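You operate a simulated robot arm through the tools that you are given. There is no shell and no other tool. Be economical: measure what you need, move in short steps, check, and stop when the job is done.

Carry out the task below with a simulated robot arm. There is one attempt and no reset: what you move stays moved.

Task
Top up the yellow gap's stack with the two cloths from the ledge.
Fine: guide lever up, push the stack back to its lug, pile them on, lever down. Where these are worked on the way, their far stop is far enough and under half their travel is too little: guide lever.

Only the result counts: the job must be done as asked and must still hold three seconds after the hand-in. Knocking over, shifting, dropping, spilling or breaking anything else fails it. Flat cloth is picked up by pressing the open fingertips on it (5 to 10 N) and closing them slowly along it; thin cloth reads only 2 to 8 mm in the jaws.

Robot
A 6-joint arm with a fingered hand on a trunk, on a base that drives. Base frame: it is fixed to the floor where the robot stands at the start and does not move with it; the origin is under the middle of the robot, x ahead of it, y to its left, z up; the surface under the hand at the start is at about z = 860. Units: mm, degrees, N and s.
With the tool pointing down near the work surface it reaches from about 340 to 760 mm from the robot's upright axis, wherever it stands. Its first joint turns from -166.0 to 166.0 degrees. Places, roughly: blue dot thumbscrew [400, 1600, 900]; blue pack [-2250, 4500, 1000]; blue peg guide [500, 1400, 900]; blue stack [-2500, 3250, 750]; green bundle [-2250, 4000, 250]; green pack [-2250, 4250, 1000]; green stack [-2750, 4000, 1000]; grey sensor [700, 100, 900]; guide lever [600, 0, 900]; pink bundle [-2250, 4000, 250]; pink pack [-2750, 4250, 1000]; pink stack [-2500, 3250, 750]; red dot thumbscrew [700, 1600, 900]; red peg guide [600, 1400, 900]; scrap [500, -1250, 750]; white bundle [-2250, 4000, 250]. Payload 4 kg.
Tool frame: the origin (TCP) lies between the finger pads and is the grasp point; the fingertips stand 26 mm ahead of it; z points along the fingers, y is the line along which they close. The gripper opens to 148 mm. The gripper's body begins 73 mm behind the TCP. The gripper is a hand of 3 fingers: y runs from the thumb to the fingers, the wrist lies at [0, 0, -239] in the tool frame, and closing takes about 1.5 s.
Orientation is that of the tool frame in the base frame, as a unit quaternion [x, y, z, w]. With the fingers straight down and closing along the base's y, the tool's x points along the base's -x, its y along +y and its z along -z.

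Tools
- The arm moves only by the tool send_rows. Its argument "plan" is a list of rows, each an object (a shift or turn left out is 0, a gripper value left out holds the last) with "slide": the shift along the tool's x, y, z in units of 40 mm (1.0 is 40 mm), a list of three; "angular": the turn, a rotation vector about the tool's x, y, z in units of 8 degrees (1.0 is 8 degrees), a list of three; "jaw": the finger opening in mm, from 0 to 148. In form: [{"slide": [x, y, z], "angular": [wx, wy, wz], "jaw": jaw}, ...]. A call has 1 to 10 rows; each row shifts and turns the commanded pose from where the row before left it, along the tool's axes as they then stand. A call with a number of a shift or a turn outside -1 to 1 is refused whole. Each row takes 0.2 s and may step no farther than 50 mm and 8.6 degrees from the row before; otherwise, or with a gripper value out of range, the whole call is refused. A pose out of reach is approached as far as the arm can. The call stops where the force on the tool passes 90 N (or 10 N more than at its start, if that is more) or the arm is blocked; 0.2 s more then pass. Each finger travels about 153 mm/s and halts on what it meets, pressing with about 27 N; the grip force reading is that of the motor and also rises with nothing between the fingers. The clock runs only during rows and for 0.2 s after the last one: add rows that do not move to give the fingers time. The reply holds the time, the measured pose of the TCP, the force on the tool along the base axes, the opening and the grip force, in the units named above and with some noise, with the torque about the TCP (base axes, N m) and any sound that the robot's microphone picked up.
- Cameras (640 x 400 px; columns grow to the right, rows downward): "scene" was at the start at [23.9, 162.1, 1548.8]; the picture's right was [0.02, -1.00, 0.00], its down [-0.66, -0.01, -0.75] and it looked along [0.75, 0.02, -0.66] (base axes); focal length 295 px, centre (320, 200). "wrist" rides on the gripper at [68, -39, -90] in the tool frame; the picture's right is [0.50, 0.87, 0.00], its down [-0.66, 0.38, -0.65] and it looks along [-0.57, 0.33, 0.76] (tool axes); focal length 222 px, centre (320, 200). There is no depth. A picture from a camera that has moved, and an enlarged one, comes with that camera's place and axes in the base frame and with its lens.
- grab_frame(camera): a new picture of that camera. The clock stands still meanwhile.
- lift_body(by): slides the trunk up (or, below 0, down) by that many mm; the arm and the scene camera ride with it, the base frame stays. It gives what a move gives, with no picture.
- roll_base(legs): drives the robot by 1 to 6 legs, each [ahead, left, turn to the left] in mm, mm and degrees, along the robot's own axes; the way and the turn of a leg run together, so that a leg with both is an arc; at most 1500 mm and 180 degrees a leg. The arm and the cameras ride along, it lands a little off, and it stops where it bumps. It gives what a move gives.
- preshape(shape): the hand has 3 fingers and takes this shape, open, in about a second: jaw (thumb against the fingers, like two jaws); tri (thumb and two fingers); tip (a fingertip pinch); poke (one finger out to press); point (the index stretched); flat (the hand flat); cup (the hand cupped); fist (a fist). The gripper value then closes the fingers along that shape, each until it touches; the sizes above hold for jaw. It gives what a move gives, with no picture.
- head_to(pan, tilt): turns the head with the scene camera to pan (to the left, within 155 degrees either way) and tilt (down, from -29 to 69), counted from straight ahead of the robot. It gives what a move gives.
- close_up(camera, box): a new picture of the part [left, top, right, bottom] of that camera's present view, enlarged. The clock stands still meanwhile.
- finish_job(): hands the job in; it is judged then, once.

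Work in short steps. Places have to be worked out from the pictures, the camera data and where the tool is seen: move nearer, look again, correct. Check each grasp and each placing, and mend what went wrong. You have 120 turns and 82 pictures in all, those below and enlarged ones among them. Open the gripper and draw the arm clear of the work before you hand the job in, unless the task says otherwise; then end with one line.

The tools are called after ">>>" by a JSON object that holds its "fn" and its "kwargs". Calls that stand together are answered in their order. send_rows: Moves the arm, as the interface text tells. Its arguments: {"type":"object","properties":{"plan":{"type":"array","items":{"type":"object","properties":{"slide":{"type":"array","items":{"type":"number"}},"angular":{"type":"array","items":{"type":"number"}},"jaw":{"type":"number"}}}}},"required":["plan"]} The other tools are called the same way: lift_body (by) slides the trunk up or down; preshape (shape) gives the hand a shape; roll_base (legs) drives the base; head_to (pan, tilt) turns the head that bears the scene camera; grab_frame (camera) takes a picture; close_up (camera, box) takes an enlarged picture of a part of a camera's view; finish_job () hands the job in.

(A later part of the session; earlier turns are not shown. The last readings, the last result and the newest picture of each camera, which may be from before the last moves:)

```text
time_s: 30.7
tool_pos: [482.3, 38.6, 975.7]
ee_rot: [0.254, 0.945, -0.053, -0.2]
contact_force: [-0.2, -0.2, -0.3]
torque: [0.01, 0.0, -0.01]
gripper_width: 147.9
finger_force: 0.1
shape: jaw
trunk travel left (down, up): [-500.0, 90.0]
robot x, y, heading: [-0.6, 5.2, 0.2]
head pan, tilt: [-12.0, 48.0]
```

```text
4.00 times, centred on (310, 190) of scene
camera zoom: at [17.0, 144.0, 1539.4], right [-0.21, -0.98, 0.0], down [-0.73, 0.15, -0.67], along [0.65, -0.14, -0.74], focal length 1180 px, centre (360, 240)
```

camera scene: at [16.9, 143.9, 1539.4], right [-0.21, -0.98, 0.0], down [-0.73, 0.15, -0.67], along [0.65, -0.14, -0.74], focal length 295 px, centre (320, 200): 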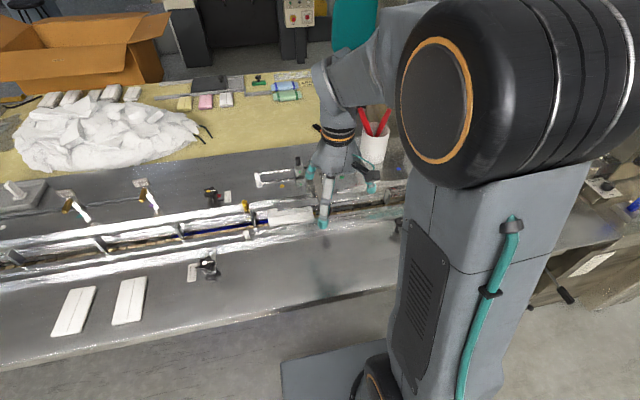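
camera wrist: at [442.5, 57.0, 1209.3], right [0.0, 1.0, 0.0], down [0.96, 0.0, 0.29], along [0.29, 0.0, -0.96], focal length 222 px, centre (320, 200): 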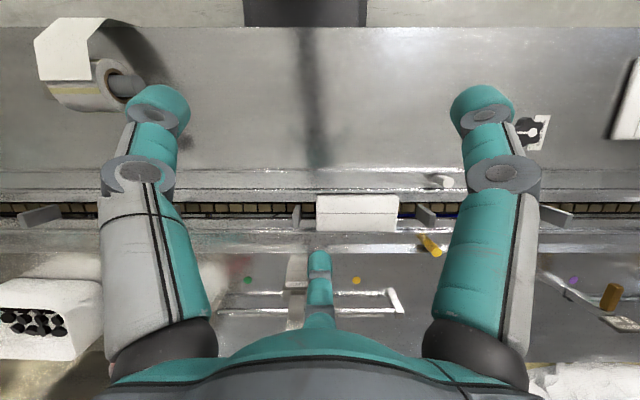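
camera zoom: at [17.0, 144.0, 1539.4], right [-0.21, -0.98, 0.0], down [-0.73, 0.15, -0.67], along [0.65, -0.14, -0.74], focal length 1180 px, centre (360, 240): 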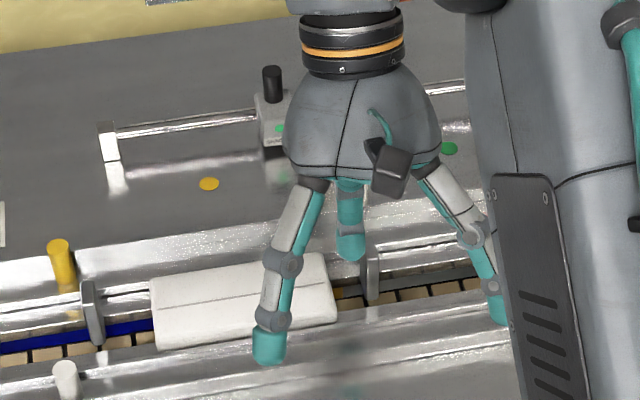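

The finger tip hangs above the gap with roughly 1–2 mm each side. I nudge +1.5 in y, +8 in x and descend 30 mm in small rows, watching force.

>>> {"fn": "send_rows", "kwargs": {"plan": [{"slide": [-0.14, 0.124, -0.08]}, {"slide": [-0.132, 0.076, 0.343]}, {"slide": [-0.132, 0.076, 0.343]}]}}

>>> {"fn": "close_up", "kwargs": {"camera": "wrist", "box": [240, 155, 400, 255]}}

```text
time_s: 31.5
tool_pos: [491.4, 39.5, 945.2]
ee_rot: [0.254, 0.945, -0.053, -0.201]
contact_force: [0.1, -1.2, 0.5]
torque: [-0.02, 0.01, 0.0]
gripper_width: 148.0
finger_force: 0.1
shape: jaw
trunk travel left (down, up): [-500.0, 90.0]
robot x, y, heading: [1.2, -4.0, 0.1]
head pan, tilt: [-12.0, 48.0]
```

```text
4.00 times, centred on (320, 205) of wrist
camera zoom: at [458.4, 39.8, 1059.6], right [0.0, 1.0, 0.0], down [0.96, 0.0, 0.29], along [0.29, 0.0, -0.96], focal length 888 px, centre (320, 180)
```

zoom: 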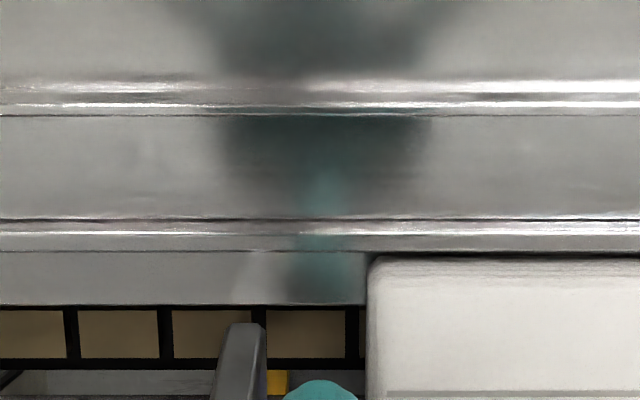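

Clear on both sides. I continue down 25 mm.

>>> {"fn": "send_rows", "kwargs": {"plan": [{"slide": [-0.11, 0.063, 0.285]}, {"slide": [-0.11, 0.063, 0.285]}]}}

>>> {"fn": "close_up", "kwargs": {"camera": "wrist", "box": [240, 180, 400, 280]}}

>>> {"fn": "close_up", "kwargs": {"camera": "scene", "box": [230, 140, 390, 240]}}

```text
time_s: 32.1
tool_pos: [490.8, 40.0, 920.8]
ee_rot: [0.253, 0.945, -0.054, -0.201]
contact_force: [0.0, 0.0, -1.0]
torque: [-0.01, -0.01, 0.02]
gripper_width: 147.8
finger_force: 0.2
shape: jaw
trunk travel left (down, up): [-500.0, 90.0]
robot x, y, heading: [-0.1, -1.3, -0.4]
head pan, tilt: [-12.0, 48.0]
```

```text
4.00 times, centred on (320, 230) of wrist
camera zoom: at [458.3, 39.6, 1034.4], right [0.0, 1.0, 0.0], down [0.96, 0.0, 0.29], along [0.29, 0.0, -0.96], focal length 888 px, centre (320, 80)
```

zoom: 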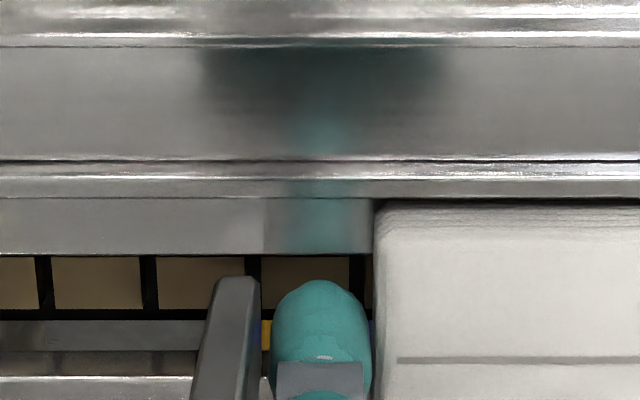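

```text
4.00 times, centred on (310, 190) of scene
camera zoom: at [17.0, 144.0, 1539.4], right [-0.21, -0.98, 0.0], down [-0.73, 0.15, -0.67], along [0.65, -0.14, -0.74], focal length 1180 px, centre (360, 240)
```

zoom: 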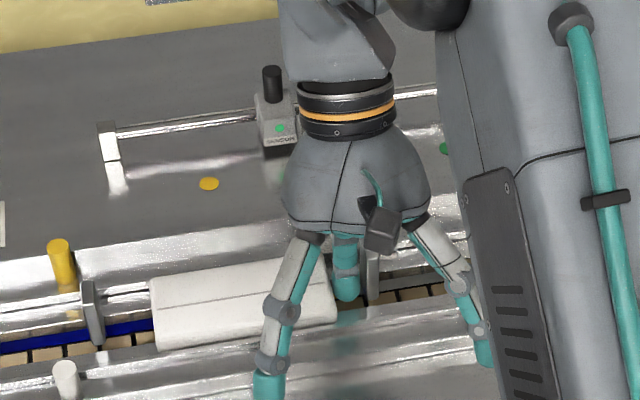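

It fits freely with zero force. I go 6 mm lower and push in +y by 28 mm, first checking.

>>> {"fn": "send_rows", "kwargs": {"plan": [{"slide": [-0.053, 0.03, 0.137]}, {"slide": [0.09, 0.155, 0]}, {"slide": [0.09, 0.155, 0]}, {"slide": [0.09, 0.155, 0]}, {"slide": [0.09, 0.155, 0]}]}}

>>> {"fn": "close_up", "kwargs": {"camera": "scene", "box": [230, 140, 390, 240]}}

>>> {"fn": "grab_frame", "kwargs": {"camera": "wrist"}}

```text
time_s: 33.3
tool_pos: [489.8, 68.7, 914.8]
ee_rot: [0.254, 0.945, -0.054, -0.201]
contact_force: [0.8, -0.1, 0.2]
torque: [0.0, 0.01, 0.03]
gripper_width: 148.0
finger_force: 0.0
shape: jaw
trunk travel left (down, up): [-500.0, 90.0]
robot x, y, heading: [-2.5, -1.2, -0.1]
head pan, tilt: [-12.0, 48.0]
```

```text
4.00 times, centred on (310, 190) of scene
camera zoom: at [17.0, 144.0, 1539.4], right [-0.21, -0.98, 0.0], down [-0.73, 0.15, -0.67], along [0.65, -0.14, -0.74], focal length 1180 px, centre (360, 240)
```

zoom: 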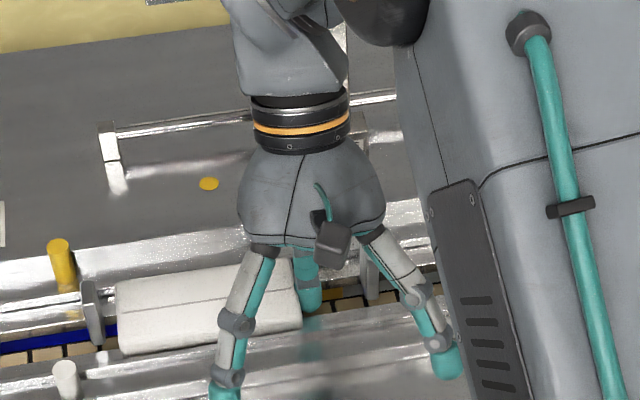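

```text
37 pictures are left
camera wrist: at [458.3, 68.3, 1028.7], right [0.0, 1.0, 0.0], down [0.96, 0.0, 0.29], along [0.29, 0.0, -0.96], focal length 222 px, centre (320, 200)
```

wrist: 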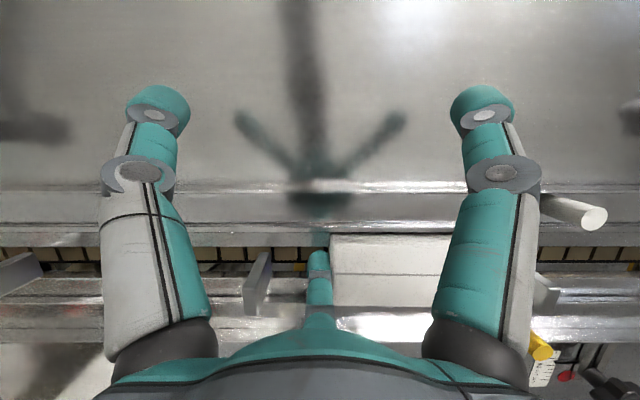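

The stack slides with the finger; about 10 mm to the lug remains. I push in small rows.

>>> {"fn": "send_rows", "kwargs": {"plan": [{"slide": [0.05, 0.087, 0]}, {"slide": [0.025, 0.043, 0]}, {}]}}

>>> {"fn": "close_up", "kwargs": {"camera": "scene", "box": [230, 180, 310, 230]}}

```text
time_s: 34.1
tool_pos: [490.8, 73.5, 913.8]
ee_rot: [0.253, 0.945, -0.054, -0.2]
contact_force: [0.0, 0.2, -0.3]
torque: [-0.01, 0.01, 0.02]
gripper_width: 148.0
finger_force: 0.1
shape: jaw
trunk travel left (down, up): [-500.0, 90.0]
robot x, y, heading: [-1.9, -0.3, 0.1]
head pan, tilt: [-12.0, 48.0]
```

```text
8.00 times, centred on (270, 205) of scene
camera zoom: at [16.9, 144.0, 1539.4], right [-0.21, -0.98, 0.0], down [-0.73, 0.15, -0.67], along [0.65, -0.14, -0.74], focal length 2360 px, centre (720, 160)
```

zoom: 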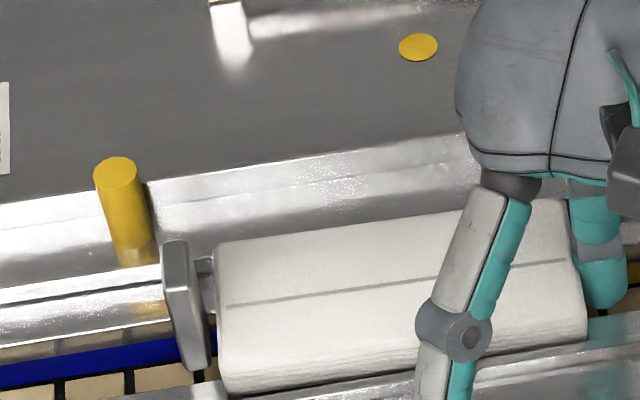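

About 3–4 mm remain. I keep pushing in 1.5 mm steps.

>>> {"fn": "send_rows", "kwargs": {"plan": [{"slide": [0.019, 0.032, 0]}, {"slide": [0.019, 0.032, 0]}, {}]}}

>>> {"fn": "close_up", "kwargs": {"camera": "scene", "box": [230, 180, 310, 230]}}

```text
time_s: 34.9
tool_pos: [491.4, 77.0, 914.8]
ee_rot: [0.254, 0.945, -0.053, -0.201]
contact_force: [0.2, -0.1, -0.3]
torque: [-0.04, 0.01, 0.02]
gripper_width: 147.9
finger_force: 0.0
shape: jaw
trunk travel left (down, up): [-500.0, 90.0]
robot x, y, heading: [0.8, 1.0, 0.1]
head pan, tilt: [-12.0, 48.0]
```

```text
8.00 times, centred on (270, 205) of scene
camera zoom: at [16.9, 144.0, 1539.4], right [-0.21, -0.98, 0.0], down [-0.73, 0.15, -0.67], along [0.65, -0.14, -0.74], focal length 2360 px, centre (720, 160)
```

zoom: 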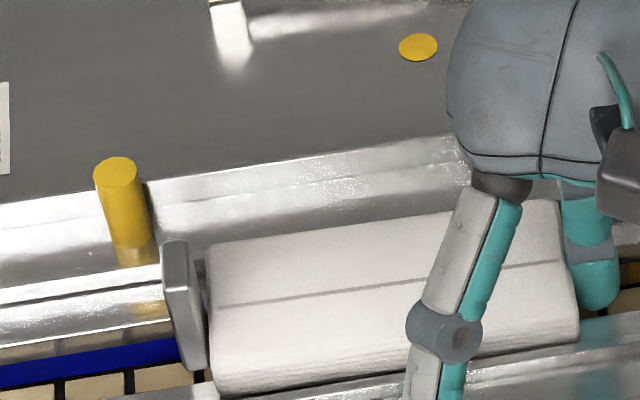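

Almost touching; another 1 mm step at a time, looking for force.

>>> {"fn": "send_rows", "kwargs": {"plan": [{"slide": [0.013, 0.022, 0]}, {"slide": [0.013, 0.022, 0]}, {}]}}

```text
time_s: 35.7
tool_pos: [491.5, 79.7, 914.2]
ee_rot: [0.254, 0.945, -0.053, -0.2]
contact_force: [-0.1, -1.2, -0.2]
torque: [-0.02, 0.0, -0.03]
gripper_width: 148.0
finger_force: 0.0
shape: jaw
trunk travel left (down, up): [-500.0, 90.0]
robot x, y, heading: [-0.7, -2.3, 0.2]
head pan, tilt: [-12.0, 48.0]
```

>>> {"fn": "close_up", "kwargs": {"camera": "scene", "box": [230, 180, 310, 230]}}

```text
8.00 times, centred on (270, 205) of scene
camera zoom: at [16.9, 144.0, 1539.4], right [-0.21, -0.98, 0.0], down [-0.73, 0.15, -0.67], along [0.65, -0.14, -0.74], focal length 2360 px, centre (720, 160)
```

zoom: 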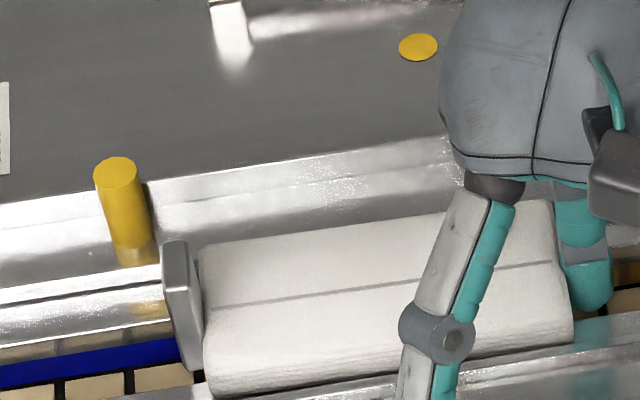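

The stack's end now meets the lug. One last 1 mm press to confirm by force.

>>> {"fn": "send_rows", "kwargs": {"plan": [{"slide": [0.013, 0.022, 0]}, {}]}}

```text
time_s: 36.3
tool_pos: [491.0, 80.8, 913.8]
ee_rot: [0.254, 0.945, -0.054, -0.201]
contact_force: [-0.9, -0.3, 0.3]
torque: [0.02, 0.01, 0.02]
gripper_width: 147.8
finger_force: 0.1
shape: jaw
trunk travel left (down, up): [-500.0, 90.0]
robot x, y, heading: [-5.5, -2.2, 0.2]
head pan, tilt: [-12.0, 48.0]
```

No force yet, so I check once more visually.

>>> {"fn": "close_up", "kwargs": {"camera": "scene", "box": [240, 190, 300, 230]}}

```text
10.00 times, centred on (270, 210) of scene
camera zoom: at [16.9, 144.0, 1539.4], right [-0.21, -0.98, 0.0], down [-0.73, 0.15, -0.67], along [0.65, -0.14, -0.74], focal length 2950 px, centre (820, 100)
```

zoom: 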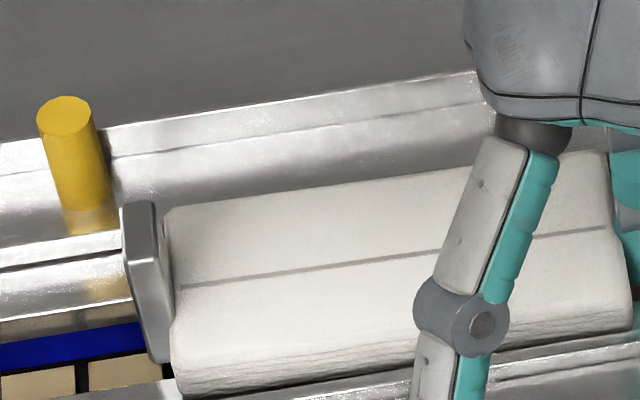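

It looks flush, within about a millimetre. I push 1 mm once more.

>>> {"fn": "send_rows", "kwargs": {"plan": [{"slide": [0.013, 0.022, 0]}, {}]}}

```text
time_s: 36.9
tool_pos: [492.0, 81.9, 913.8]
ee_rot: [0.253, 0.945, -0.054, -0.2]
contact_force: [-0.5, -1.1, -0.7]
torque: [-0.02, -0.02, 0.03]
gripper_width: 148.0
finger_force: 0.2
shape: jaw
trunk travel left (down, up): [-500.0, 90.0]
robot x, y, heading: [1.0, -4.1, -0.0]
head pan, tilt: [-12.0, 48.0]
```

I try one final millimetre.

>>> {"fn": "send_rows", "kwargs": {"plan": [{"slide": [0.016, 0.027, 0]}, {}, {}]}}

>>> {"fn": "close_up", "kwargs": {"camera": "scene", "box": [240, 190, 300, 230]}}

```text
time_s: 37.7
tool_pos: [492.1, 83.3, 913.5]
ee_rot: [0.253, 0.945, -0.054, -0.201]
contact_force: [0.0, -0.1, -0.1]
torque: [-0.04, -0.02, -0.02]
gripper_width: 147.9
finger_force: 0.0
shape: jaw
trunk travel left (down, up): [-500.0, 90.0]
robot x, y, heading: [-0.5, 1.7, 0.1]
head pan, tilt: [-12.0, 48.0]
```

```text
10.00 times, centred on (270, 210) of scene
camera zoom: at [16.9, 144.0, 1539.4], right [-0.21, -0.98, 0.0], down [-0.73, 0.15, -0.67], along [0.65, -0.14, -0.74], focal length 2950 px, centre (820, 100)
```

zoom: 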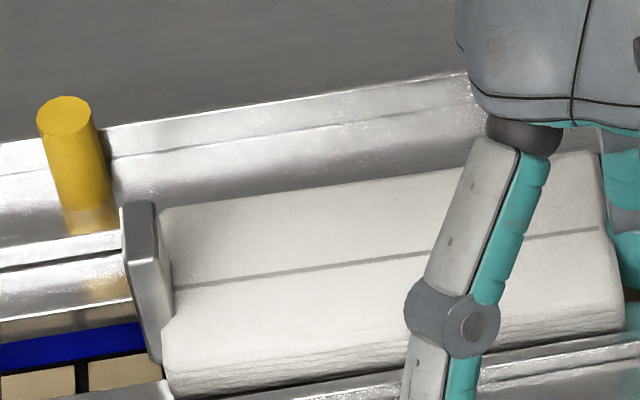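

The lug has not moved and the stack still slid a bit. Computed lug face y≈223, equal to the stack's end now; one more small press to feel it.

>>> {"fn": "send_rows", "kwargs": {"plan": [{"slide": [0.013, 0.022, 0]}, {}, {}]}}

```text
time_s: 38.5
tool_pos: [491.7, 82.5, 914.3]
ee_rot: [0.253, 0.945, -0.054, -0.2]
contact_force: [0.3, 0.7, 0.6]
torque: [-0.04, -0.03, -0.03]
gripper_width: 147.7
finger_force: 0.1
shape: jaw
trunk travel left (down, up): [-500.0, 90.0]
robot x, y, heading: [2.6, -1.2, 0.2]
head pan, tilt: [-12.0, 48.0]
```

Readings are noisy. I try 2 mm more to see whether the pose follows.

>>> {"fn": "send_rows", "kwargs": {"plan": [{"slide": [0.025, 0.043, 0]}, {}, {}]}}

>>> {"fn": "close_up", "kwargs": {"camera": "scene", "box": [240, 190, 300, 230]}}

```text
time_s: 39.3
tool_pos: [491.6, 85.0, 913.3]
ee_rot: [0.252, 0.945, -0.054, -0.201]
contact_force: [0.8, -2.3, -0.3]
torque: [-0.07, 0.0, -0.11]
gripper_width: 147.8
finger_force: 0.0
shape: jaw
trunk travel left (down, up): [-500.0, 90.0]
robot x, y, heading: [0.6, -2.9, 0.2]
head pan, tilt: [-12.0, 48.0]
```

```text
10.00 times, centred on (270, 210) of scene
camera zoom: at [17.0, 143.8, 1539.4], right [-0.21, -0.98, 0.0], down [-0.73, 0.15, -0.67], along [0.65, -0.14, -0.74], focal length 2950 px, centre (820, 100)
```

zoom: 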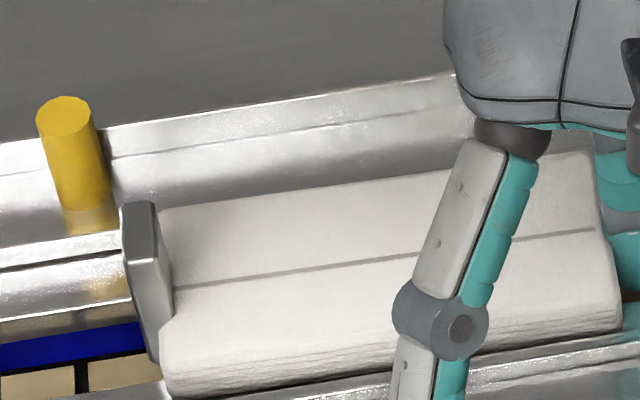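

The side force and torque now show the stack held against the lug. I back the finger off 4 mm, raise clear, and remove the tilt.

>>> {"fn": "send_rows", "kwargs": {"plan": [{"slide": [-0.05, -0.087, 0]}, {"slide": [0.352, -0.203, -0.9135]}, {"slide": [0.352, -0.203, -0.9135]}, {"slide": [0.352, -0.203, -0.9135]}, {"slide": [0.352, -0.203, -0.9135]}, {"slide": [0.352, -0.203, -0.9135]}, {"angular": [-0.5, -0.866, 0]}, {"angular": [-0.5, -0.866, 0]}, {"angular": [-0.5, -0.866, 0]}]}}

>>> {"fn": "roll_base", "kwargs": {"legs": [[0, 300, 0]]}}

>>> {"fn": "head_to", "kwargs": {"pan": 10, "tilt": 50}}

>>> {"fn": "grab_frame", "kwargs": {"camera": "scene"}}

>>> {"fn": "grab_frame", "kwargs": {"camera": "wrist"}}

```text
time_s: 41.3
tool_pos: [491.1, 82.8, 1114.6]
ee_rot: [0.259, 0.966, 0.001, 0.001]
contact_force: [-0.3, -0.3, -0.5]
torque: [0.0, 0.03, 0.0]
gripper_width: 148.1
finger_force: 0.0
shape: jaw
trunk travel left (down, up): [-500.0, 90.0]
robot x, y, heading: [-2.2, -2.5, 0.1]
head pan, tilt: [-12.0, 48.0]
```

```text
time_s: 43.4
tool_pos: [491.3, 380.0, 1114.5]
ee_rot: [0.26, 0.966, 0.0, 0.0]
contact_force: [0.7, -0.2, 0.3]
torque: [0.03, 0.01, 0.0]
gripper_width: 147.8
finger_force: 0.1
shape: jaw
trunk travel left (down, up): [-500.0, 90.0]
robot x, y, heading: [2.2, 301.3, -0.2]
head pan, tilt: [-12.0, 48.0]
```

```text
time_s: 44.2
tool_pos: [491.4, 381.1, 1113.8]
ee_rot: [0.259, 0.966, 0.0, 0.0]
contact_force: [0.9, -0.2, 0.6]
torque: [0.0, 0.0, -0.02]
gripper_width: 147.9
finger_force: 0.1
shape: jaw
trunk travel left (down, up): [-500.0, 90.0]
robot x, y, heading: [-1.7, 300.5, -0.0]
head pan, tilt: [10.0, 50.0]
```

```text
30 pictures are left
camera scene: at [16.0, 473.5, 1536.6], right [0.17, -0.99, 0.0], down [-0.75, -0.13, -0.64], along [0.63, 0.11, -0.77], focal length 295 px, centre (320, 200)
```

scene: 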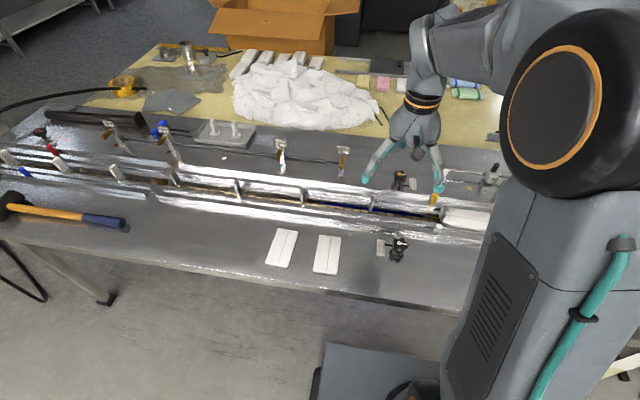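

```text
29 pictures are left
camera wrist: at [414.8, 381.7, 1204.3], right [0.0, 1.0, 0.0], down [0.76, 0.0, 0.65], along [0.65, 0.0, -0.76], focal length 222 px, centre (320, 200)
```

wrist: 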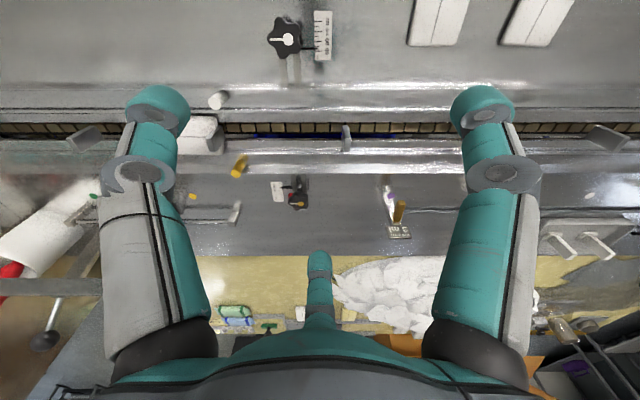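

Cloths now compute to about (392,521) and (389,642), long side along x. I square the hand, move above the right cloth and lower to z≈1000 with the jaw at 50 mm.

>>> {"fn": "send_rows", "kwargs": {"plan": [{"angular": [0, 0, -1]}, {"angular": [0, 0, -1]}, {"angular": [0, 0, -1]}, {"angular": [0, 0, -0.75]}, {"slide": [0.62, 0.875, 0], "jaw": 50}, {"slide": [0.62, 0.875, 0]}, {"slide": [0.62, 0.875, 0]}, {"slide": [0.62, 0.875, 0]}, {"slide": [0, 0, 1]}, {"slide": [0, 0, 1]}]}}

>>> {"fn": "grab_frame", "kwargs": {"camera": "wrist"}}

```text
time_s: 46.4
tool_pos: [390.8, 521.1, 1033.1]
ee_rot: [0.001, 1.0, 0.0, 0.0]
contact_force: [0.2, -0.2, -0.3]
torque: [0.0, 0.01, 0.0]
gripper_width: 50.5
finger_force: 0.1
shape: jaw
trunk travel left (down, up): [-500.0, 90.0]
robot x, y, heading: [-2.4, 302.0, 0.0]
head pan, tilt: [10.0, 50.0]
```

```text
28 pictures are left
camera wrist: at [325.0, 482.6, 1124.1], right [-0.5, 0.87, 0.0], down [0.66, 0.38, 0.65], along [0.57, 0.33, -0.76], focal length 222 px, centre (320, 200)
```

wrist: 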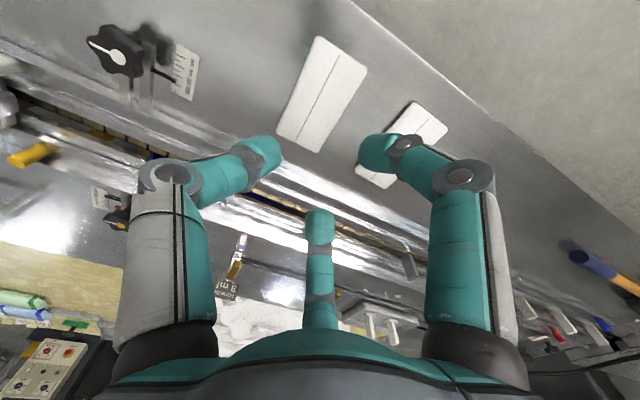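

The cloth's centre is at about (398,519.5). I centre on it, descend to z≈908, then approach in small rows.

>>> {"fn": "send_rows", "kwargs": {"plan": [{"slide": [-0.18, -0.04, 0.5]}, {"slide": [0, 0, 0.9]}, {"slide": [0, 0, 0.9]}, {"slide": [0, 0, 0.7]}, {"slide": [0, 0, 0.15]}]}}

>>> {"fn": "close_up", "kwargs": {"camera": "scene", "box": [240, 180, 400, 280]}}

```text
time_s: 47.6
tool_pos: [399.0, 520.6, 909.3]
ee_rot: [0.001, 1.0, 0.0, 0.0]
contact_force: [0.3, 0.3, 0.3]
torque: [-0.03, -0.01, 0.01]
gripper_width: 50.2
finger_force: 0.1
shape: jaw
trunk travel left (down, up): [-500.0, 90.0]
robot x, y, heading: [-1.2, 296.8, -0.3]
head pan, tilt: [10.0, 50.0]
```

```text
4.00 times, centred on (320, 230) of scene
camera zoom: at [16.1, 473.7, 1536.6], right [0.17, -0.98, 0.0], down [-0.75, -0.13, -0.64], along [0.63, 0.11, -0.77], focal length 1180 px, centre (320, 80)
```

zoom: 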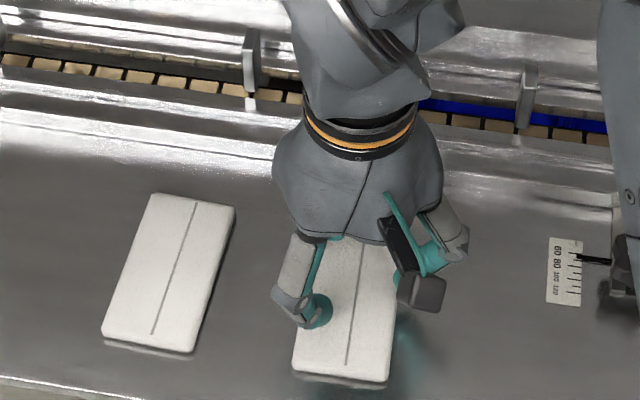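

Still above the cloth, and the left finger is near its edge. I narrow to 36 mm and lower in small rows until contact.

>>> {"fn": "send_rows", "kwargs": {"plan": [{"jaw": 36}, {"slide": [0, 0, 0.1]}, {"slide": [0, 0, 0.1]}, {}]}}

```text
time_s: 48.6
tool_pos: [399.4, 520.5, 899.9]
ee_rot: [0.001, 1.0, 0.0, 0.0]
contact_force: [-0.3, -0.3, -0.3]
torque: [-0.01, 0.03, -0.02]
gripper_width: 36.3
finger_force: 0.2
shape: jaw
trunk travel left (down, up): [-500.0, 90.0]
robot x, y, heading: [0.1, 299.0, -0.2]
head pan, tilt: [10.0, 50.0]
```

No contact yet; I go on down 8 mm.

>>> {"fn": "send_rows", "kwargs": {"plan": [{"slide": [0, 0, 0.1]}, {"slide": [0, 0, 0.1]}, {}]}}

```text
time_s: 49.4
tool_pos: [399.3, 519.6, 893.1]
ee_rot: [0.001, 1.0, 0.0, 0.0]
contact_force: [-0.4, -2.9, 10.7]
torque: [-0.13, 0.02, -0.02]
gripper_width: 13.4
finger_force: 26.6
shape: jaw
trunk travel left (down, up): [-500.0, 90.0]
robot x, y, heading: [2.4, 298.1, -0.3]
head pan, tilt: [10.0, 50.0]
```

Contact at 10.7 N; the fingers are being drawn in along the cloth. I close slowly to zero and read the width.

>>> {"fn": "send_rows", "kwargs": {"plan": [{"jaw": 28}, {"jaw": 20}, {"jaw": 14}, {"jaw": 8}, {"jaw": 4}, {"jaw": 0}, {}, {}]}}

>>> {"fn": "close_up", "kwargs": {"camera": "scene", "box": [240, 180, 400, 280]}}

```text
time_s: 51.2
tool_pos: [399.6, 519.4, 893.5]
ee_rot: [0.001, 1.0, 0.0, 0.0]
contact_force: [2.5, -2.0, 15.8]
torque: [-0.1, -0.06, 0.02]
gripper_width: 11.9
finger_force: 26.8
shape: jaw
trunk travel left (down, up): [-500.0, 90.0]
robot x, y, heading: [3.3, 298.2, -0.1]
head pan, tilt: [10.0, 50.0]
```

```text
4.00 times, centred on (320, 230) of scene
camera zoom: at [15.3, 472.9, 1536.8], right [0.17, -0.98, 0.0], down [-0.75, -0.13, -0.64], along [0.63, 0.11, -0.77], focal length 1180 px, centre (320, 80)
```

zoom: 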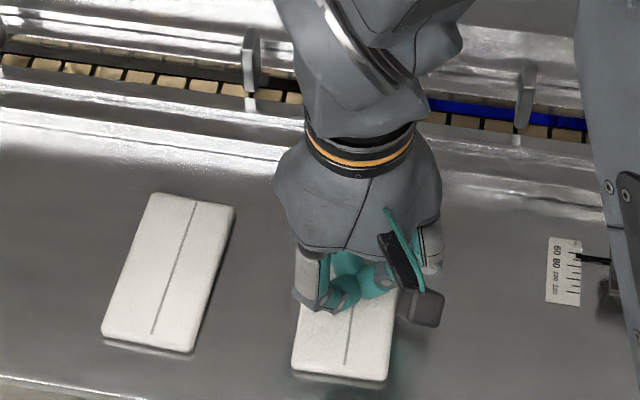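

Width stays at 11.9 with grip force — something is held. I lift 25 mm and check.

>>> {"fn": "send_rows", "kwargs": {"plan": [{"slide": [0, 0, -0.2]}, {"slide": [0, 0, -0.4]}, {}, {}]}}

>>> {"fn": "close_up", "kwargs": {"camera": "scene", "box": [240, 180, 400, 280]}}

```text
time_s: 52.2
tool_pos: [400.0, 521.3, 916.4]
ee_rot: [0.001, 1.0, 0.0, 0.0]
contact_force: [-0.8, 0.0, 0.6]
torque: [0.05, 0.01, 0.0]
gripper_width: 11.3
finger_force: 26.7
shape: jaw
trunk travel left (down, up): [-500.0, 90.0]
robot x, y, heading: [-3.2, 299.8, -0.2]
head pan, tilt: [10.0, 50.0]
```

```text
4.00 times, centred on (320, 230) of scene
camera zoom: at [16.0, 473.6, 1536.6], right [0.17, -0.98, 0.0], down [-0.75, -0.13, -0.64], along [0.63, 0.11, -0.77], focal length 1180 px, centre (320, 80)
```

zoom: 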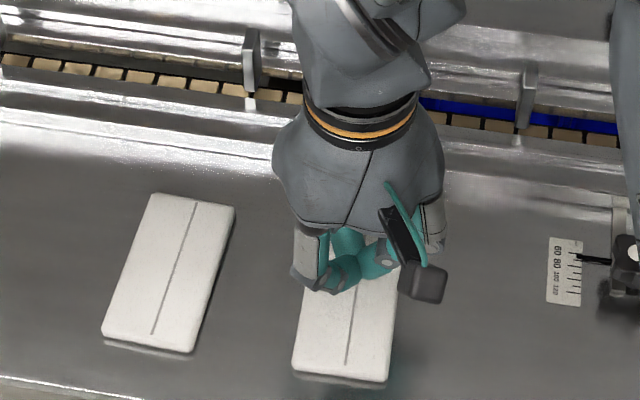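

The cloth edges haven't moved in the picture. I lift another 40 mm and look with the wrist camera to be sure.

>>> {"fn": "send_rows", "kwargs": {"plan": [{"slide": [0, 0, -0.5]}, {"slide": [0, 0, -0.5]}, {}]}}

>>> {"fn": "grab_frame", "kwargs": {"camera": "wrist"}}

```text
time_s: 53.0
tool_pos: [399.6, 519.6, 956.8]
ee_rot: [0.001, 1.0, 0.0, 0.0]
contact_force: [-0.2, 0.6, -0.1]
torque: [0.01, 0.0, -0.01]
gripper_width: 11.5
finger_force: 27.1
shape: jaw
trunk travel left (down, up): [-500.0, 90.0]
robot x, y, heading: [3.5, 302.2, -0.2]
head pan, tilt: [10.0, 50.0]
```

```text
24 pictures are left
camera wrist: at [333.4, 481.3, 1047.1], right [-0.5, 0.87, 0.0], down [0.66, 0.38, 0.65], along [0.57, 0.33, -0.76], focal length 222 px, centre (320, 200)
```

wrist: 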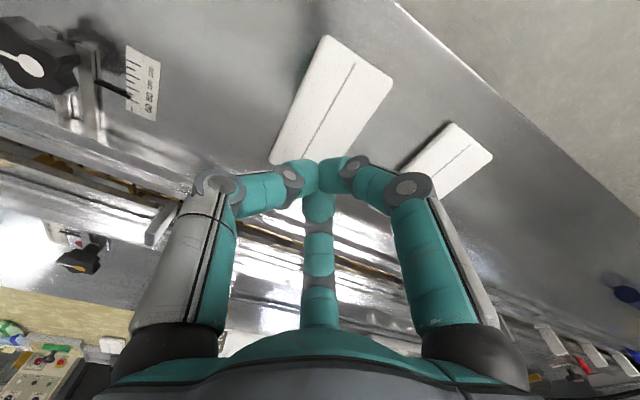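

The cloth remained on the ledge; the reading was just the fingers jammed together. I switch to the "tip" pinch shape, open to 56 mm, and approach again, sensing contact gently.

>>> {"fn": "preshape", "kwargs": {"shape": "tip"}}

>>> {"fn": "send_rows", "kwargs": {"plan": [{"jaw": 100}, {"jaw": 56}, {}, {"slide": [0, 0, 0.7]}, {"slide": [0, 0, 0.6]}, {}]}}

>>> {"fn": "grab_frame", "kwargs": {"camera": "wrist"}}

```text
time_s: 53.9
tool_pos: [400.2, 520.2, 956.0]
ee_rot: [0.001, 1.0, 0.0, 0.0]
contact_force: [-0.8, 0.2, 0.1]
torque: [0.02, 0.0, 0.01]
gripper_width: 148.0
finger_force: 0.1
shape: tip
trunk travel left (down, up): [-500.0, 90.0]
robot x, y, heading: [-0.9, 299.1, -0.1]
head pan, tilt: [10.0, 50.0]
```

```text
time_s: 55.3
tool_pos: [398.4, 519.9, 904.7]
ee_rot: [0.0, 1.0, -0.001, -0.001]
contact_force: [1.0, -0.7, -0.2]
torque: [0.0, -0.05, -0.02]
gripper_width: 56.5
finger_force: 0.0
shape: tip
trunk travel left (down, up): [-500.0, 90.0]
robot x, y, heading: [1.3, 299.5, 0.1]
head pan, tilt: [10.0, 50.0]
```

```text
23 pictures are left
camera wrist: at [333.9, 481.7, 994.7], right [-0.5, 0.87, 0.0], down [0.66, 0.38, 0.65], along [0.57, 0.33, -0.76], focal length 222 px, centre (320, 200)
```

wrist: 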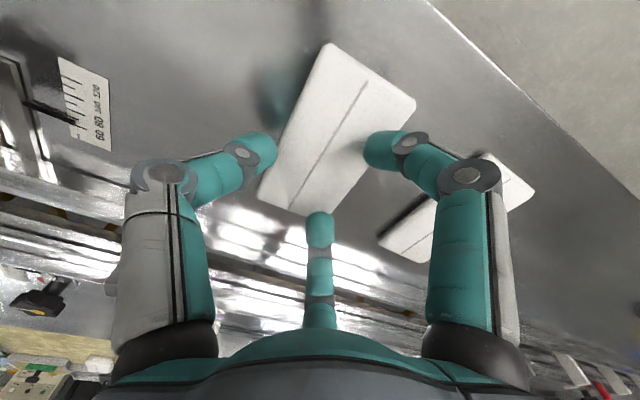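

At 56 mm the thumb tip is past the cloth's edge (the tripod is asymmetric in y). I use 44 mm, shift +6 in y, and descend gently.

>>> {"fn": "send_rows", "kwargs": {"plan": [{"slide": [0, 0.15, 0], "jaw": 44}, {}, {"slide": [0, 0, 0.1]}, {}]}}

>>> {"fn": "send_rows", "kwargs": {"plan": [{"slide": [0, 0, 0.05]}, {}]}}

>>> {"fn": "send_rows", "kwargs": {"plan": [{"slide": [0, 0, 0.05]}, {}]}}

```text
time_s: 56.3
tool_pos: [400.6, 526.3, 900.9]
ee_rot: [0.002, 1.0, 0.0, 0.0]
contact_force: [0.1, 0.8, -0.5]
torque: [0.0, 0.04, -0.04]
gripper_width: 44.3
finger_force: 0.1
shape: tip
trunk travel left (down, up): [-500.0, 90.0]
robot x, y, heading: [-0.1, 306.2, -0.2]
head pan, tilt: [10.0, 50.0]
```

```text
time_s: 56.9
tool_pos: [398.5, 526.8, 897.8]
ee_rot: [0.0, 1.0, 0.0, 0.0]
contact_force: [-0.1, 0.3, 0.2]
torque: [0.03, 0.02, 0.01]
gripper_width: 44.5
finger_force: 0.2
shape: tip
trunk travel left (down, up): [-500.0, 90.0]
robot x, y, heading: [-0.6, 301.3, -0.1]
head pan, tilt: [10.0, 50.0]
```

```text
time_s: 57.5
tool_pos: [398.7, 526.6, 896.4]
ee_rot: [0.001, 1.0, 0.001, 0.001]
contact_force: [1.4, 0.1, 9.6]
torque: [0.06, 0.01, 0.0]
gripper_width: 44.7
finger_force: 0.1
shape: tip
trunk travel left (down, up): [-500.0, 90.0]
robot x, y, heading: [1.8, 300.2, 0.0]
head pan, tilt: [10.0, 50.0]
```

Contact at 9.6 N with the fingers still open at 44. Now I close slowly along the cloth.

>>> {"fn": "send_rows", "kwargs": {"plan": [{"jaw": 40}, {"jaw": 36}, {"jaw": 32}, {"jaw": 28}, {"jaw": 24}]}}

>>> {"fn": "send_rows", "kwargs": {"plan": [{"jaw": 20}, {"jaw": 16}, {"jaw": 12}, {"jaw": 8}, {"jaw": 4}, {"jaw": 0}, {}, {}]}}

```text
time_s: 58.7
tool_pos: [399.5, 527.2, 896.1]
ee_rot: [0.0, 1.0, 0.001, 0.0]
contact_force: [0.6, 0.5, 4.1]
torque: [-0.03, -0.01, 0.0]
gripper_width: 23.3
finger_force: 0.0
shape: tip
trunk travel left (down, up): [-500.0, 90.0]
robot x, y, heading: [2.4, 299.6, -0.1]
head pan, tilt: [10.0, 50.0]
```

```text
time_s: 60.5
tool_pos: [398.7, 526.3, 896.3]
ee_rot: [0.001, 1.0, 0.0, 0.0]
contact_force: [0.1, -0.3, -0.8]
torque: [-0.01, 0.0, 0.0]
gripper_width: 0.7
finger_force: 27.4
shape: tip
trunk travel left (down, up): [-500.0, 90.0]
robot x, y, heading: [1.5, 300.7, -0.1]
head pan, tilt: [10.0, 50.0]
```

Force vanished as the tips rose while closing, and 0.7 mm means empty. I lift, reopen, press again, and this time lower slightly as I close to keep 5–10 N.

>>> {"fn": "send_rows", "kwargs": {"plan": [{"slide": [0, 0, -0.2]}, {"jaw": 40}, {}, {"slide": [0, 0, 0.2]}, {}]}}

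>>> {"fn": "send_rows", "kwargs": {"plan": [{"jaw": 36}, {"jaw": 32, "slide": [0, 0, 0.01]}, {"jaw": 28, "slide": [0, 0, 0.015]}, {"jaw": 24}]}}

```text
time_s: 61.7
tool_pos: [399.8, 526.8, 897.3]
ee_rot: [0.001, 1.0, 0.001, 0.001]
contact_force: [-0.2, 0.3, 9.1]
torque: [-0.02, -0.01, -0.02]
gripper_width: 40.4
finger_force: 0.1
shape: tip
trunk travel left (down, up): [-500.0, 90.0]
robot x, y, heading: [-1.9, 298.8, -0.2]
head pan, tilt: [10.0, 50.0]
```

```text
time_s: 62.7
tool_pos: [399.2, 525.8, 894.7]
ee_rot: [0.001, 1.0, 0.0, 0.0]
contact_force: [0.3, 0.2, -0.1]
torque: [0.03, 0.01, -0.02]
gripper_width: 9.7
finger_force: 27.1
shape: tip
trunk travel left (down, up): [-500.0, 90.0]
robot x, y, heading: [3.4, 300.3, 0.0]
head pan, tilt: [10.0, 50.0]
```

The fingers snapped to 9.7 mm with full grip force: perhaps a pinched fold. I hold closed and lift 30 mm to check.

>>> {"fn": "send_rows", "kwargs": {"plan": [{"jaw": 0}, {}, {}, {"slide": [0, 0, -0.4]}, {"slide": [0, 0, -0.4]}, {}]}}

>>> {"fn": "close_up", "kwargs": {"camera": "scene", "box": [240, 180, 400, 280]}}

```text
time_s: 64.1
tool_pos: [400.4, 525.9, 927.8]
ee_rot: [0.001, 1.0, 0.0, 0.0]
contact_force: [0.3, 0.3, 0.2]
torque: [0.0, 0.0, 0.01]
gripper_width: 9.8
finger_force: 27.1
shape: tip
trunk travel left (down, up): [-500.0, 90.0]
robot x, y, heading: [0.1, 297.3, -0.1]
head pan, tilt: [10.0, 50.0]
```

```text
4.00 times, centred on (320, 230) of scene
camera zoom: at [15.9, 473.5, 1536.6], right [0.17, -0.98, 0.0], down [-0.75, -0.13, -0.64], along [0.63, 0.11, -0.77], focal length 1180 px, centre (320, 80)
```

zoom: 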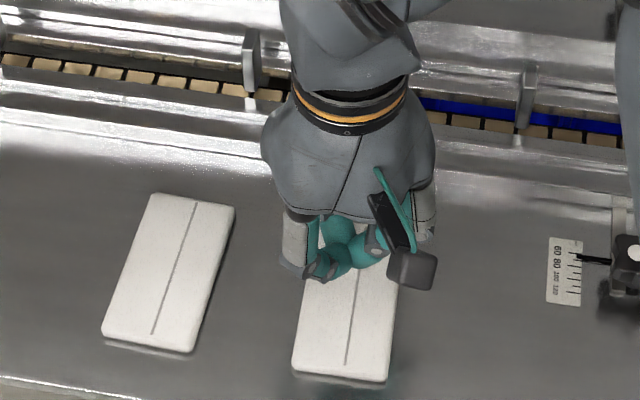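

The cloth hasn't lifted; I pressed too hard and the fingers buckled inward. I reopen fully, then repeat with finer force control (keep 5–9 N while closing in small chunks).

>>> {"fn": "send_rows", "kwargs": {"plan": [{"jaw": 80}, {}, {"jaw": 44}, {"slide": [0, 0, 0.4]}, {"slide": [0, 0, 0.32]}, {}]}}

>>> {"fn": "send_rows", "kwargs": {"plan": [{"slide": [0, 0, 0.03]}, {}]}}

```text
time_s: 65.5
tool_pos: [398.6, 526.4, 898.5]
ee_rot: [0.001, 1.0, 0.0, 0.0]
contact_force: [-0.5, -0.6, -0.5]
torque: [0.01, -0.01, -0.04]
gripper_width: 44.4
finger_force: 0.1
shape: tip
trunk travel left (down, up): [-500.0, 90.0]
robot x, y, heading: [-1.3, 298.4, 0.0]
head pan, tilt: [10.0, 50.0]
```

```text
time_s: 66.1
tool_pos: [399.4, 526.6, 897.5]
ee_rot: [0.002, 1.0, 0.0, 0.001]
contact_force: [0.3, 0.9, 1.8]
torque: [0.02, 0.02, 0.0]
gripper_width: 44.2
finger_force: 0.1
shape: tip
trunk travel left (down, up): [-500.0, 90.0]
robot x, y, heading: [1.9, 301.9, -0.2]
head pan, tilt: [10.0, 50.0]
```

Light touch (1.8 N). I press 1 mm more, then close in chunks.

>>> {"fn": "send_rows", "kwargs": {"plan": [{"slide": [0, 0, 0.025]}, {}]}}

>>> {"fn": "send_rows", "kwargs": {"plan": [{"jaw": 40}, {"jaw": 36}, {"jaw": 33}]}}

```text
time_s: 66.7
tool_pos: [398.6, 525.8, 896.5]
ee_rot: [0.0, 1.0, 0.001, 0.001]
contact_force: [-0.1, 0.3, 11.6]
torque: [0.03, 0.04, 0.01]
gripper_width: 45.1
finger_force: 0.0
shape: tip
trunk travel left (down, up): [-500.0, 90.0]
robot x, y, heading: [2.6, 300.2, -0.1]
head pan, tilt: [10.0, 50.0]
```

```text
time_s: 67.5
tool_pos: [399.6, 526.7, 896.3]
ee_rot: [0.001, 1.0, 0.0, 0.0]
contact_force: [0.1, -0.2, 4.1]
torque: [-0.03, 0.02, 0.0]
gripper_width: 32.4
finger_force: 0.1
shape: tip
trunk travel left (down, up): [-500.0, 90.0]
robot x, y, heading: [-4.8, 294.8, -0.2]
head pan, tilt: [10.0, 50.0]
```

4.1 N at 33 mm; I lower 0.4 mm and close 6 mm more, then read.

>>> {"fn": "send_rows", "kwargs": {"plan": [{"slide": [0, 0, 0.01]}, {"jaw": 30}, {"jaw": 27}]}}

```text
time_s: 68.3
tool_pos: [400.4, 526.5, 896.0]
ee_rot: [0.001, 1.0, -0.001, 0.0]
contact_force: [-0.3, 1.1, 4.9]
torque: [0.02, -0.01, 0.01]
gripper_width: 26.1
finger_force: 0.1
shape: tip
trunk travel left (down, up): [-500.0, 90.0]
robot x, y, heading: [0.7, 297.3, -0.1]
head pan, tilt: [10.0, 50.0]
```

4.9 N at 26 mm: steady. Same again.

>>> {"fn": "send_rows", "kwargs": {"plan": [{"slide": [0, 0, 0.012]}, {"jaw": 23}, {"jaw": 20}]}}

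```text
time_s: 69.1
tool_pos: [398.0, 526.6, 894.7]
ee_rot: [0.001, 1.0, 0.0, 0.001]
contact_force: [-1.0, 0.2, 6.6]
torque: [0.0, -0.01, -0.03]
gripper_width: 19.1
finger_force: 0.1
shape: tip
trunk travel left (down, up): [-500.0, 90.0]
robot x, y, heading: [0.5, 298.1, -0.1]
head pan, tilt: [10.0, 50.0]
```

6.6 N at 19 mm. Continue.

>>> {"fn": "send_rows", "kwargs": {"plan": [{"slide": [0, 0, 0.008]}, {"jaw": 17}, {"jaw": 14}]}}

```text
time_s: 69.9
tool_pos: [399.6, 525.9, 894.5]
ee_rot: [0.001, 1.0, 0.001, 0.001]
contact_force: [0.8, 0.3, 6.8]
torque: [0.0, -0.01, -0.03]
gripper_width: 13.8
finger_force: 0.0
shape: tip
trunk travel left (down, up): [-500.0, 90.0]
robot x, y, heading: [-0.8, 302.5, -0.5]
head pan, tilt: [10.0, 50.0]
```

6.8 N at 13.8 mm. Continue closing with small follow-down.

>>> {"fn": "send_rows", "kwargs": {"plan": [{"slide": [0, 0, 0.005]}, {"jaw": 11}, {"jaw": 8}]}}

>>> {"fn": "send_rows", "kwargs": {"plan": [{"jaw": 5}, {"jaw": 2}, {"jaw": 0}, {}, {}]}}

```text
time_s: 70.7
tool_pos: [399.0, 526.6, 895.9]
ee_rot: [0.001, 1.0, 0.0, 0.001]
contact_force: [-0.6, 1.2, 5.7]
torque: [0.01, 0.04, -0.04]
gripper_width: 8.1
finger_force: 0.0
shape: tip
trunk travel left (down, up): [-500.0, 90.0]
robot x, y, heading: [0.3, 298.8, -0.3]
head pan, tilt: [10.0, 50.0]
```

```text
time_s: 71.9
tool_pos: [399.7, 526.5, 894.6]
ee_rot: [0.002, 1.0, 0.0, 0.0]
contact_force: [0.7, -0.2, 0.4]
torque: [-0.01, 0.01, 0.0]
gripper_width: 5.3
finger_force: 26.6
shape: tip
trunk travel left (down, up): [-500.0, 90.0]
robot x, y, heading: [-0.0, 296.9, 0.1]
head pan, tilt: [10.0, 50.0]
```

The jaws halted at 5.3 mm — in the cloth range. I lift 40 mm and check.

>>> {"fn": "send_rows", "kwargs": {"plan": [{"slide": [0, 0, -0.25]}, {"slide": [0, 0, -0.25]}, {"slide": [0, 0, -0.25]}, {"slide": [0, 0, -0.25]}, {}]}}

>>> {"fn": "close_up", "kwargs": {"camera": "scene", "box": [240, 180, 400, 280]}}

```text
time_s: 73.1
tool_pos: [399.8, 526.2, 934.6]
ee_rot: [0.001, 1.0, 0.0, 0.0]
contact_force: [-0.7, -0.3, -0.1]
torque: [0.03, 0.0, 0.0]
gripper_width: 5.2
finger_force: 26.9
shape: tip
trunk travel left (down, up): [-500.0, 90.0]
robot x, y, heading: [1.3, 300.2, -0.2]
head pan, tilt: [10.0, 50.0]
```

```text
4.00 times, centred on (320, 230) of scene
camera zoom: at [15.9, 473.5, 1536.6], right [0.17, -0.98, 0.0], down [-0.75, -0.13, -0.64], along [0.63, 0.11, -0.77], focal length 1180 px, centre (320, 80)
```

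zoom: 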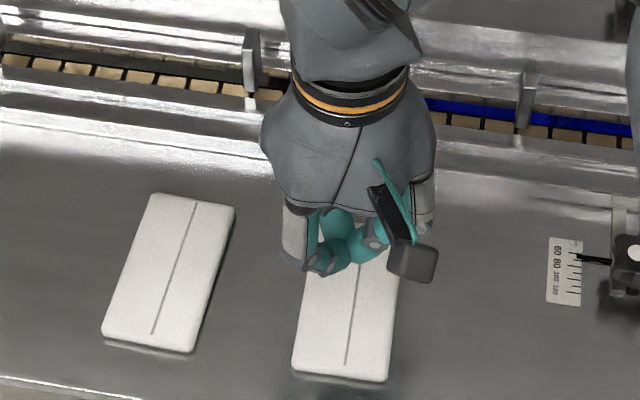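

The picture shows the cloth apparently unmoved, yet the width holds at 5.2. I look closely with the wrist camera at what's between the tips.

>>> {"fn": "close_up", "kwargs": {"camera": "wrist", "box": [220, 20, 420, 240]}}

```text
1.82 times, centred on (320, 130) of wrist
camera zoom: at [333.4, 487.6, 1025.2], right [-0.5, 0.87, 0.0], down [0.66, 0.38, 0.65], along [0.57, 0.33, -0.76], focal length 404 px, centre (320, 327)
```

zoom: 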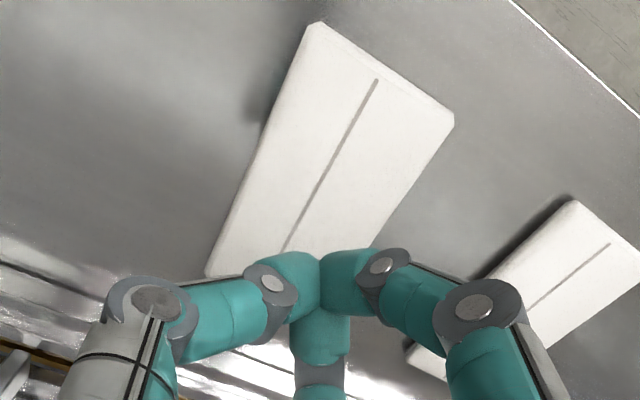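

The geometry says the cloth is still on the ledge. I test the empty closing in air to learn what the reading means.

>>> {"fn": "send_rows", "kwargs": {"plan": [{"jaw": 44}, {}, {}, {"jaw": 0}, {}, {}, {}]}}

```text
time_s: 74.7
tool_pos: [398.0, 526.8, 934.5]
ee_rot: [0.001, 1.0, -0.001, 0.0]
contact_force: [0.6, 0.7, -0.8]
torque: [-0.02, 0.02, 0.04]
gripper_width: 0.0
finger_force: 26.4
shape: tip
trunk travel left (down, up): [-500.0, 90.0]
robot x, y, heading: [0.6, 298.5, -0.3]
head pan, tilt: [10.0, 50.0]
```

Empty closing reads 0.0, so something had been between the tips before. I look at the cloth now.

>>> {"fn": "close_up", "kwargs": {"camera": "scene", "box": [240, 180, 400, 280]}}

```text
4.00 times, centred on (320, 230) of scene
camera zoom: at [16.0, 473.6, 1536.6], right [0.17, -0.98, 0.0], down [-0.75, -0.13, -0.64], along [0.63, 0.11, -0.77], focal length 1180 px, centre (320, 80)
```

zoom: 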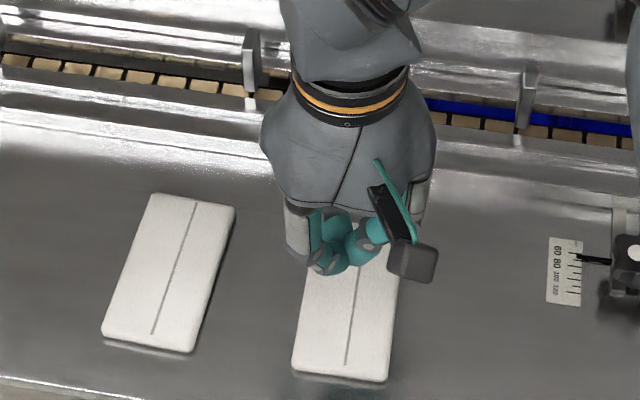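

The cloth is unmoved, so surface pinching failed. The pad looks several mm thick, so I try it by its long edges: "jaw" at 100 mm, hand shifted so thumb and fingers straddle the width, tips down to the ledge.

>>> {"fn": "preshape", "kwargs": {"shape": "jaw"}}

>>> {"fn": "send_rows", "kwargs": {"plan": [{"jaw": 100, "slide": [0, 0.24, 0]}, {}, {"slide": [0, 0, 0.6]}, {"slide": [0, 0, 0.3]}, {}]}}

>>> {"fn": "grab_frame", "kwargs": {"camera": "wrist"}}

```text
time_s: 75.6
tool_pos: [399.4, 526.1, 935.3]
ee_rot: [0.001, 1.0, 0.0, 0.001]
contact_force: [-0.5, -0.6, 0.3]
torque: [0.0, -0.01, -0.04]
gripper_width: 147.9
finger_force: 0.0
shape: jaw
trunk travel left (down, up): [-500.0, 90.0]
robot x, y, heading: [2.0, 301.0, 0.0]
head pan, tilt: [10.0, 50.0]
```

```text
time_s: 76.8
tool_pos: [399.1, 535.5, 898.8]
ee_rot: [0.0, 1.0, 0.0, 0.0]
contact_force: [-0.1, -0.4, 0.5]
torque: [0.03, -0.02, 0.01]
gripper_width: 100.4
finger_force: 0.1
shape: jaw
trunk travel left (down, up): [-500.0, 90.0]
robot x, y, heading: [-0.4, 297.8, 0.2]
head pan, tilt: [10.0, 50.0]
```

```text
18 pictures are left
camera wrist: at [333.3, 496.8, 989.2], right [-0.5, 0.87, 0.0], down [0.66, 0.38, 0.65], along [0.57, 0.33, -0.76], focal length 222 px, centre (320, 200)
```

wrist: 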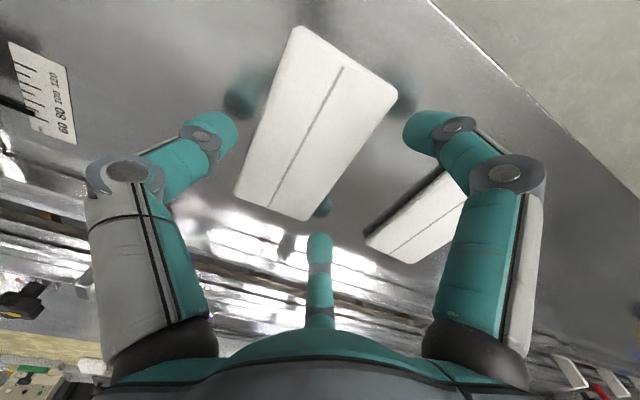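

Thumb and fingers straddle the pad. I lower in small rows until the tips touch the ledge.

>>> {"fn": "send_rows", "kwargs": {"plan": [{"slide": [0, 0, 0.1]}, {"slide": [0, 0, 0.075]}, {}]}}

>>> {"fn": "send_rows", "kwargs": {"plan": [{"slide": [0, 0, 0.05]}, {}]}}

```text
time_s: 77.6
tool_pos: [400.1, 535.0, 892.0]
ee_rot: [0.001, 1.0, 0.001, 0.0]
contact_force: [0.0, 0.3, 0.3]
torque: [0.0, -0.01, -0.01]
gripper_width: 100.5
finger_force: 0.1
shape: jaw
trunk travel left (down, up): [-500.0, 90.0]
robot x, y, heading: [6.3, 302.4, -0.4]
head pan, tilt: [10.0, 50.0]
```

```text
time_s: 78.2
tool_pos: [398.9, 534.8, 890.1]
ee_rot: [0.0, 1.0, -0.001, -0.001]
contact_force: [0.5, 0.7, -0.2]
torque: [-0.01, -0.02, 0.04]
gripper_width: 100.5
finger_force: 0.0
shape: jaw
trunk travel left (down, up): [-500.0, 90.0]
robot x, y, heading: [3.2, 298.3, 0.0]
head pan, tilt: [10.0, 50.0]
```

No contact yet; two more 2 mm steps.

>>> {"fn": "send_rows", "kwargs": {"plan": [{"slide": [0, 0, 0.05]}, {}]}}

>>> {"fn": "send_rows", "kwargs": {"plan": [{"slide": [0, 0, 0.05]}, {}]}}

```text
time_s: 78.8
tool_pos: [398.4, 534.7, 887.3]
ee_rot: [0.001, 1.0, -0.001, 0.0]
contact_force: [0.3, -0.2, -0.2]
torque: [-0.03, 0.0, 0.03]
gripper_width: 100.6
finger_force: 0.0
shape: jaw
trunk travel left (down, up): [-500.0, 90.0]
robot x, y, heading: [1.7, 298.6, 0.1]
head pan, tilt: [10.0, 50.0]
```

```text
time_s: 79.4
tool_pos: [399.3, 535.6, 885.6]
ee_rot: [0.001, 1.0, 0.0, 0.001]
contact_force: [-0.3, -1.4, 9.6]
torque: [0.3, 0.07, -0.05]
gripper_width: 99.6
finger_force: 0.1
shape: jaw
trunk travel left (down, up): [-500.0, 90.0]
robot x, y, heading: [-0.1, 301.9, -0.1]
head pan, tilt: [10.0, 50.0]
```

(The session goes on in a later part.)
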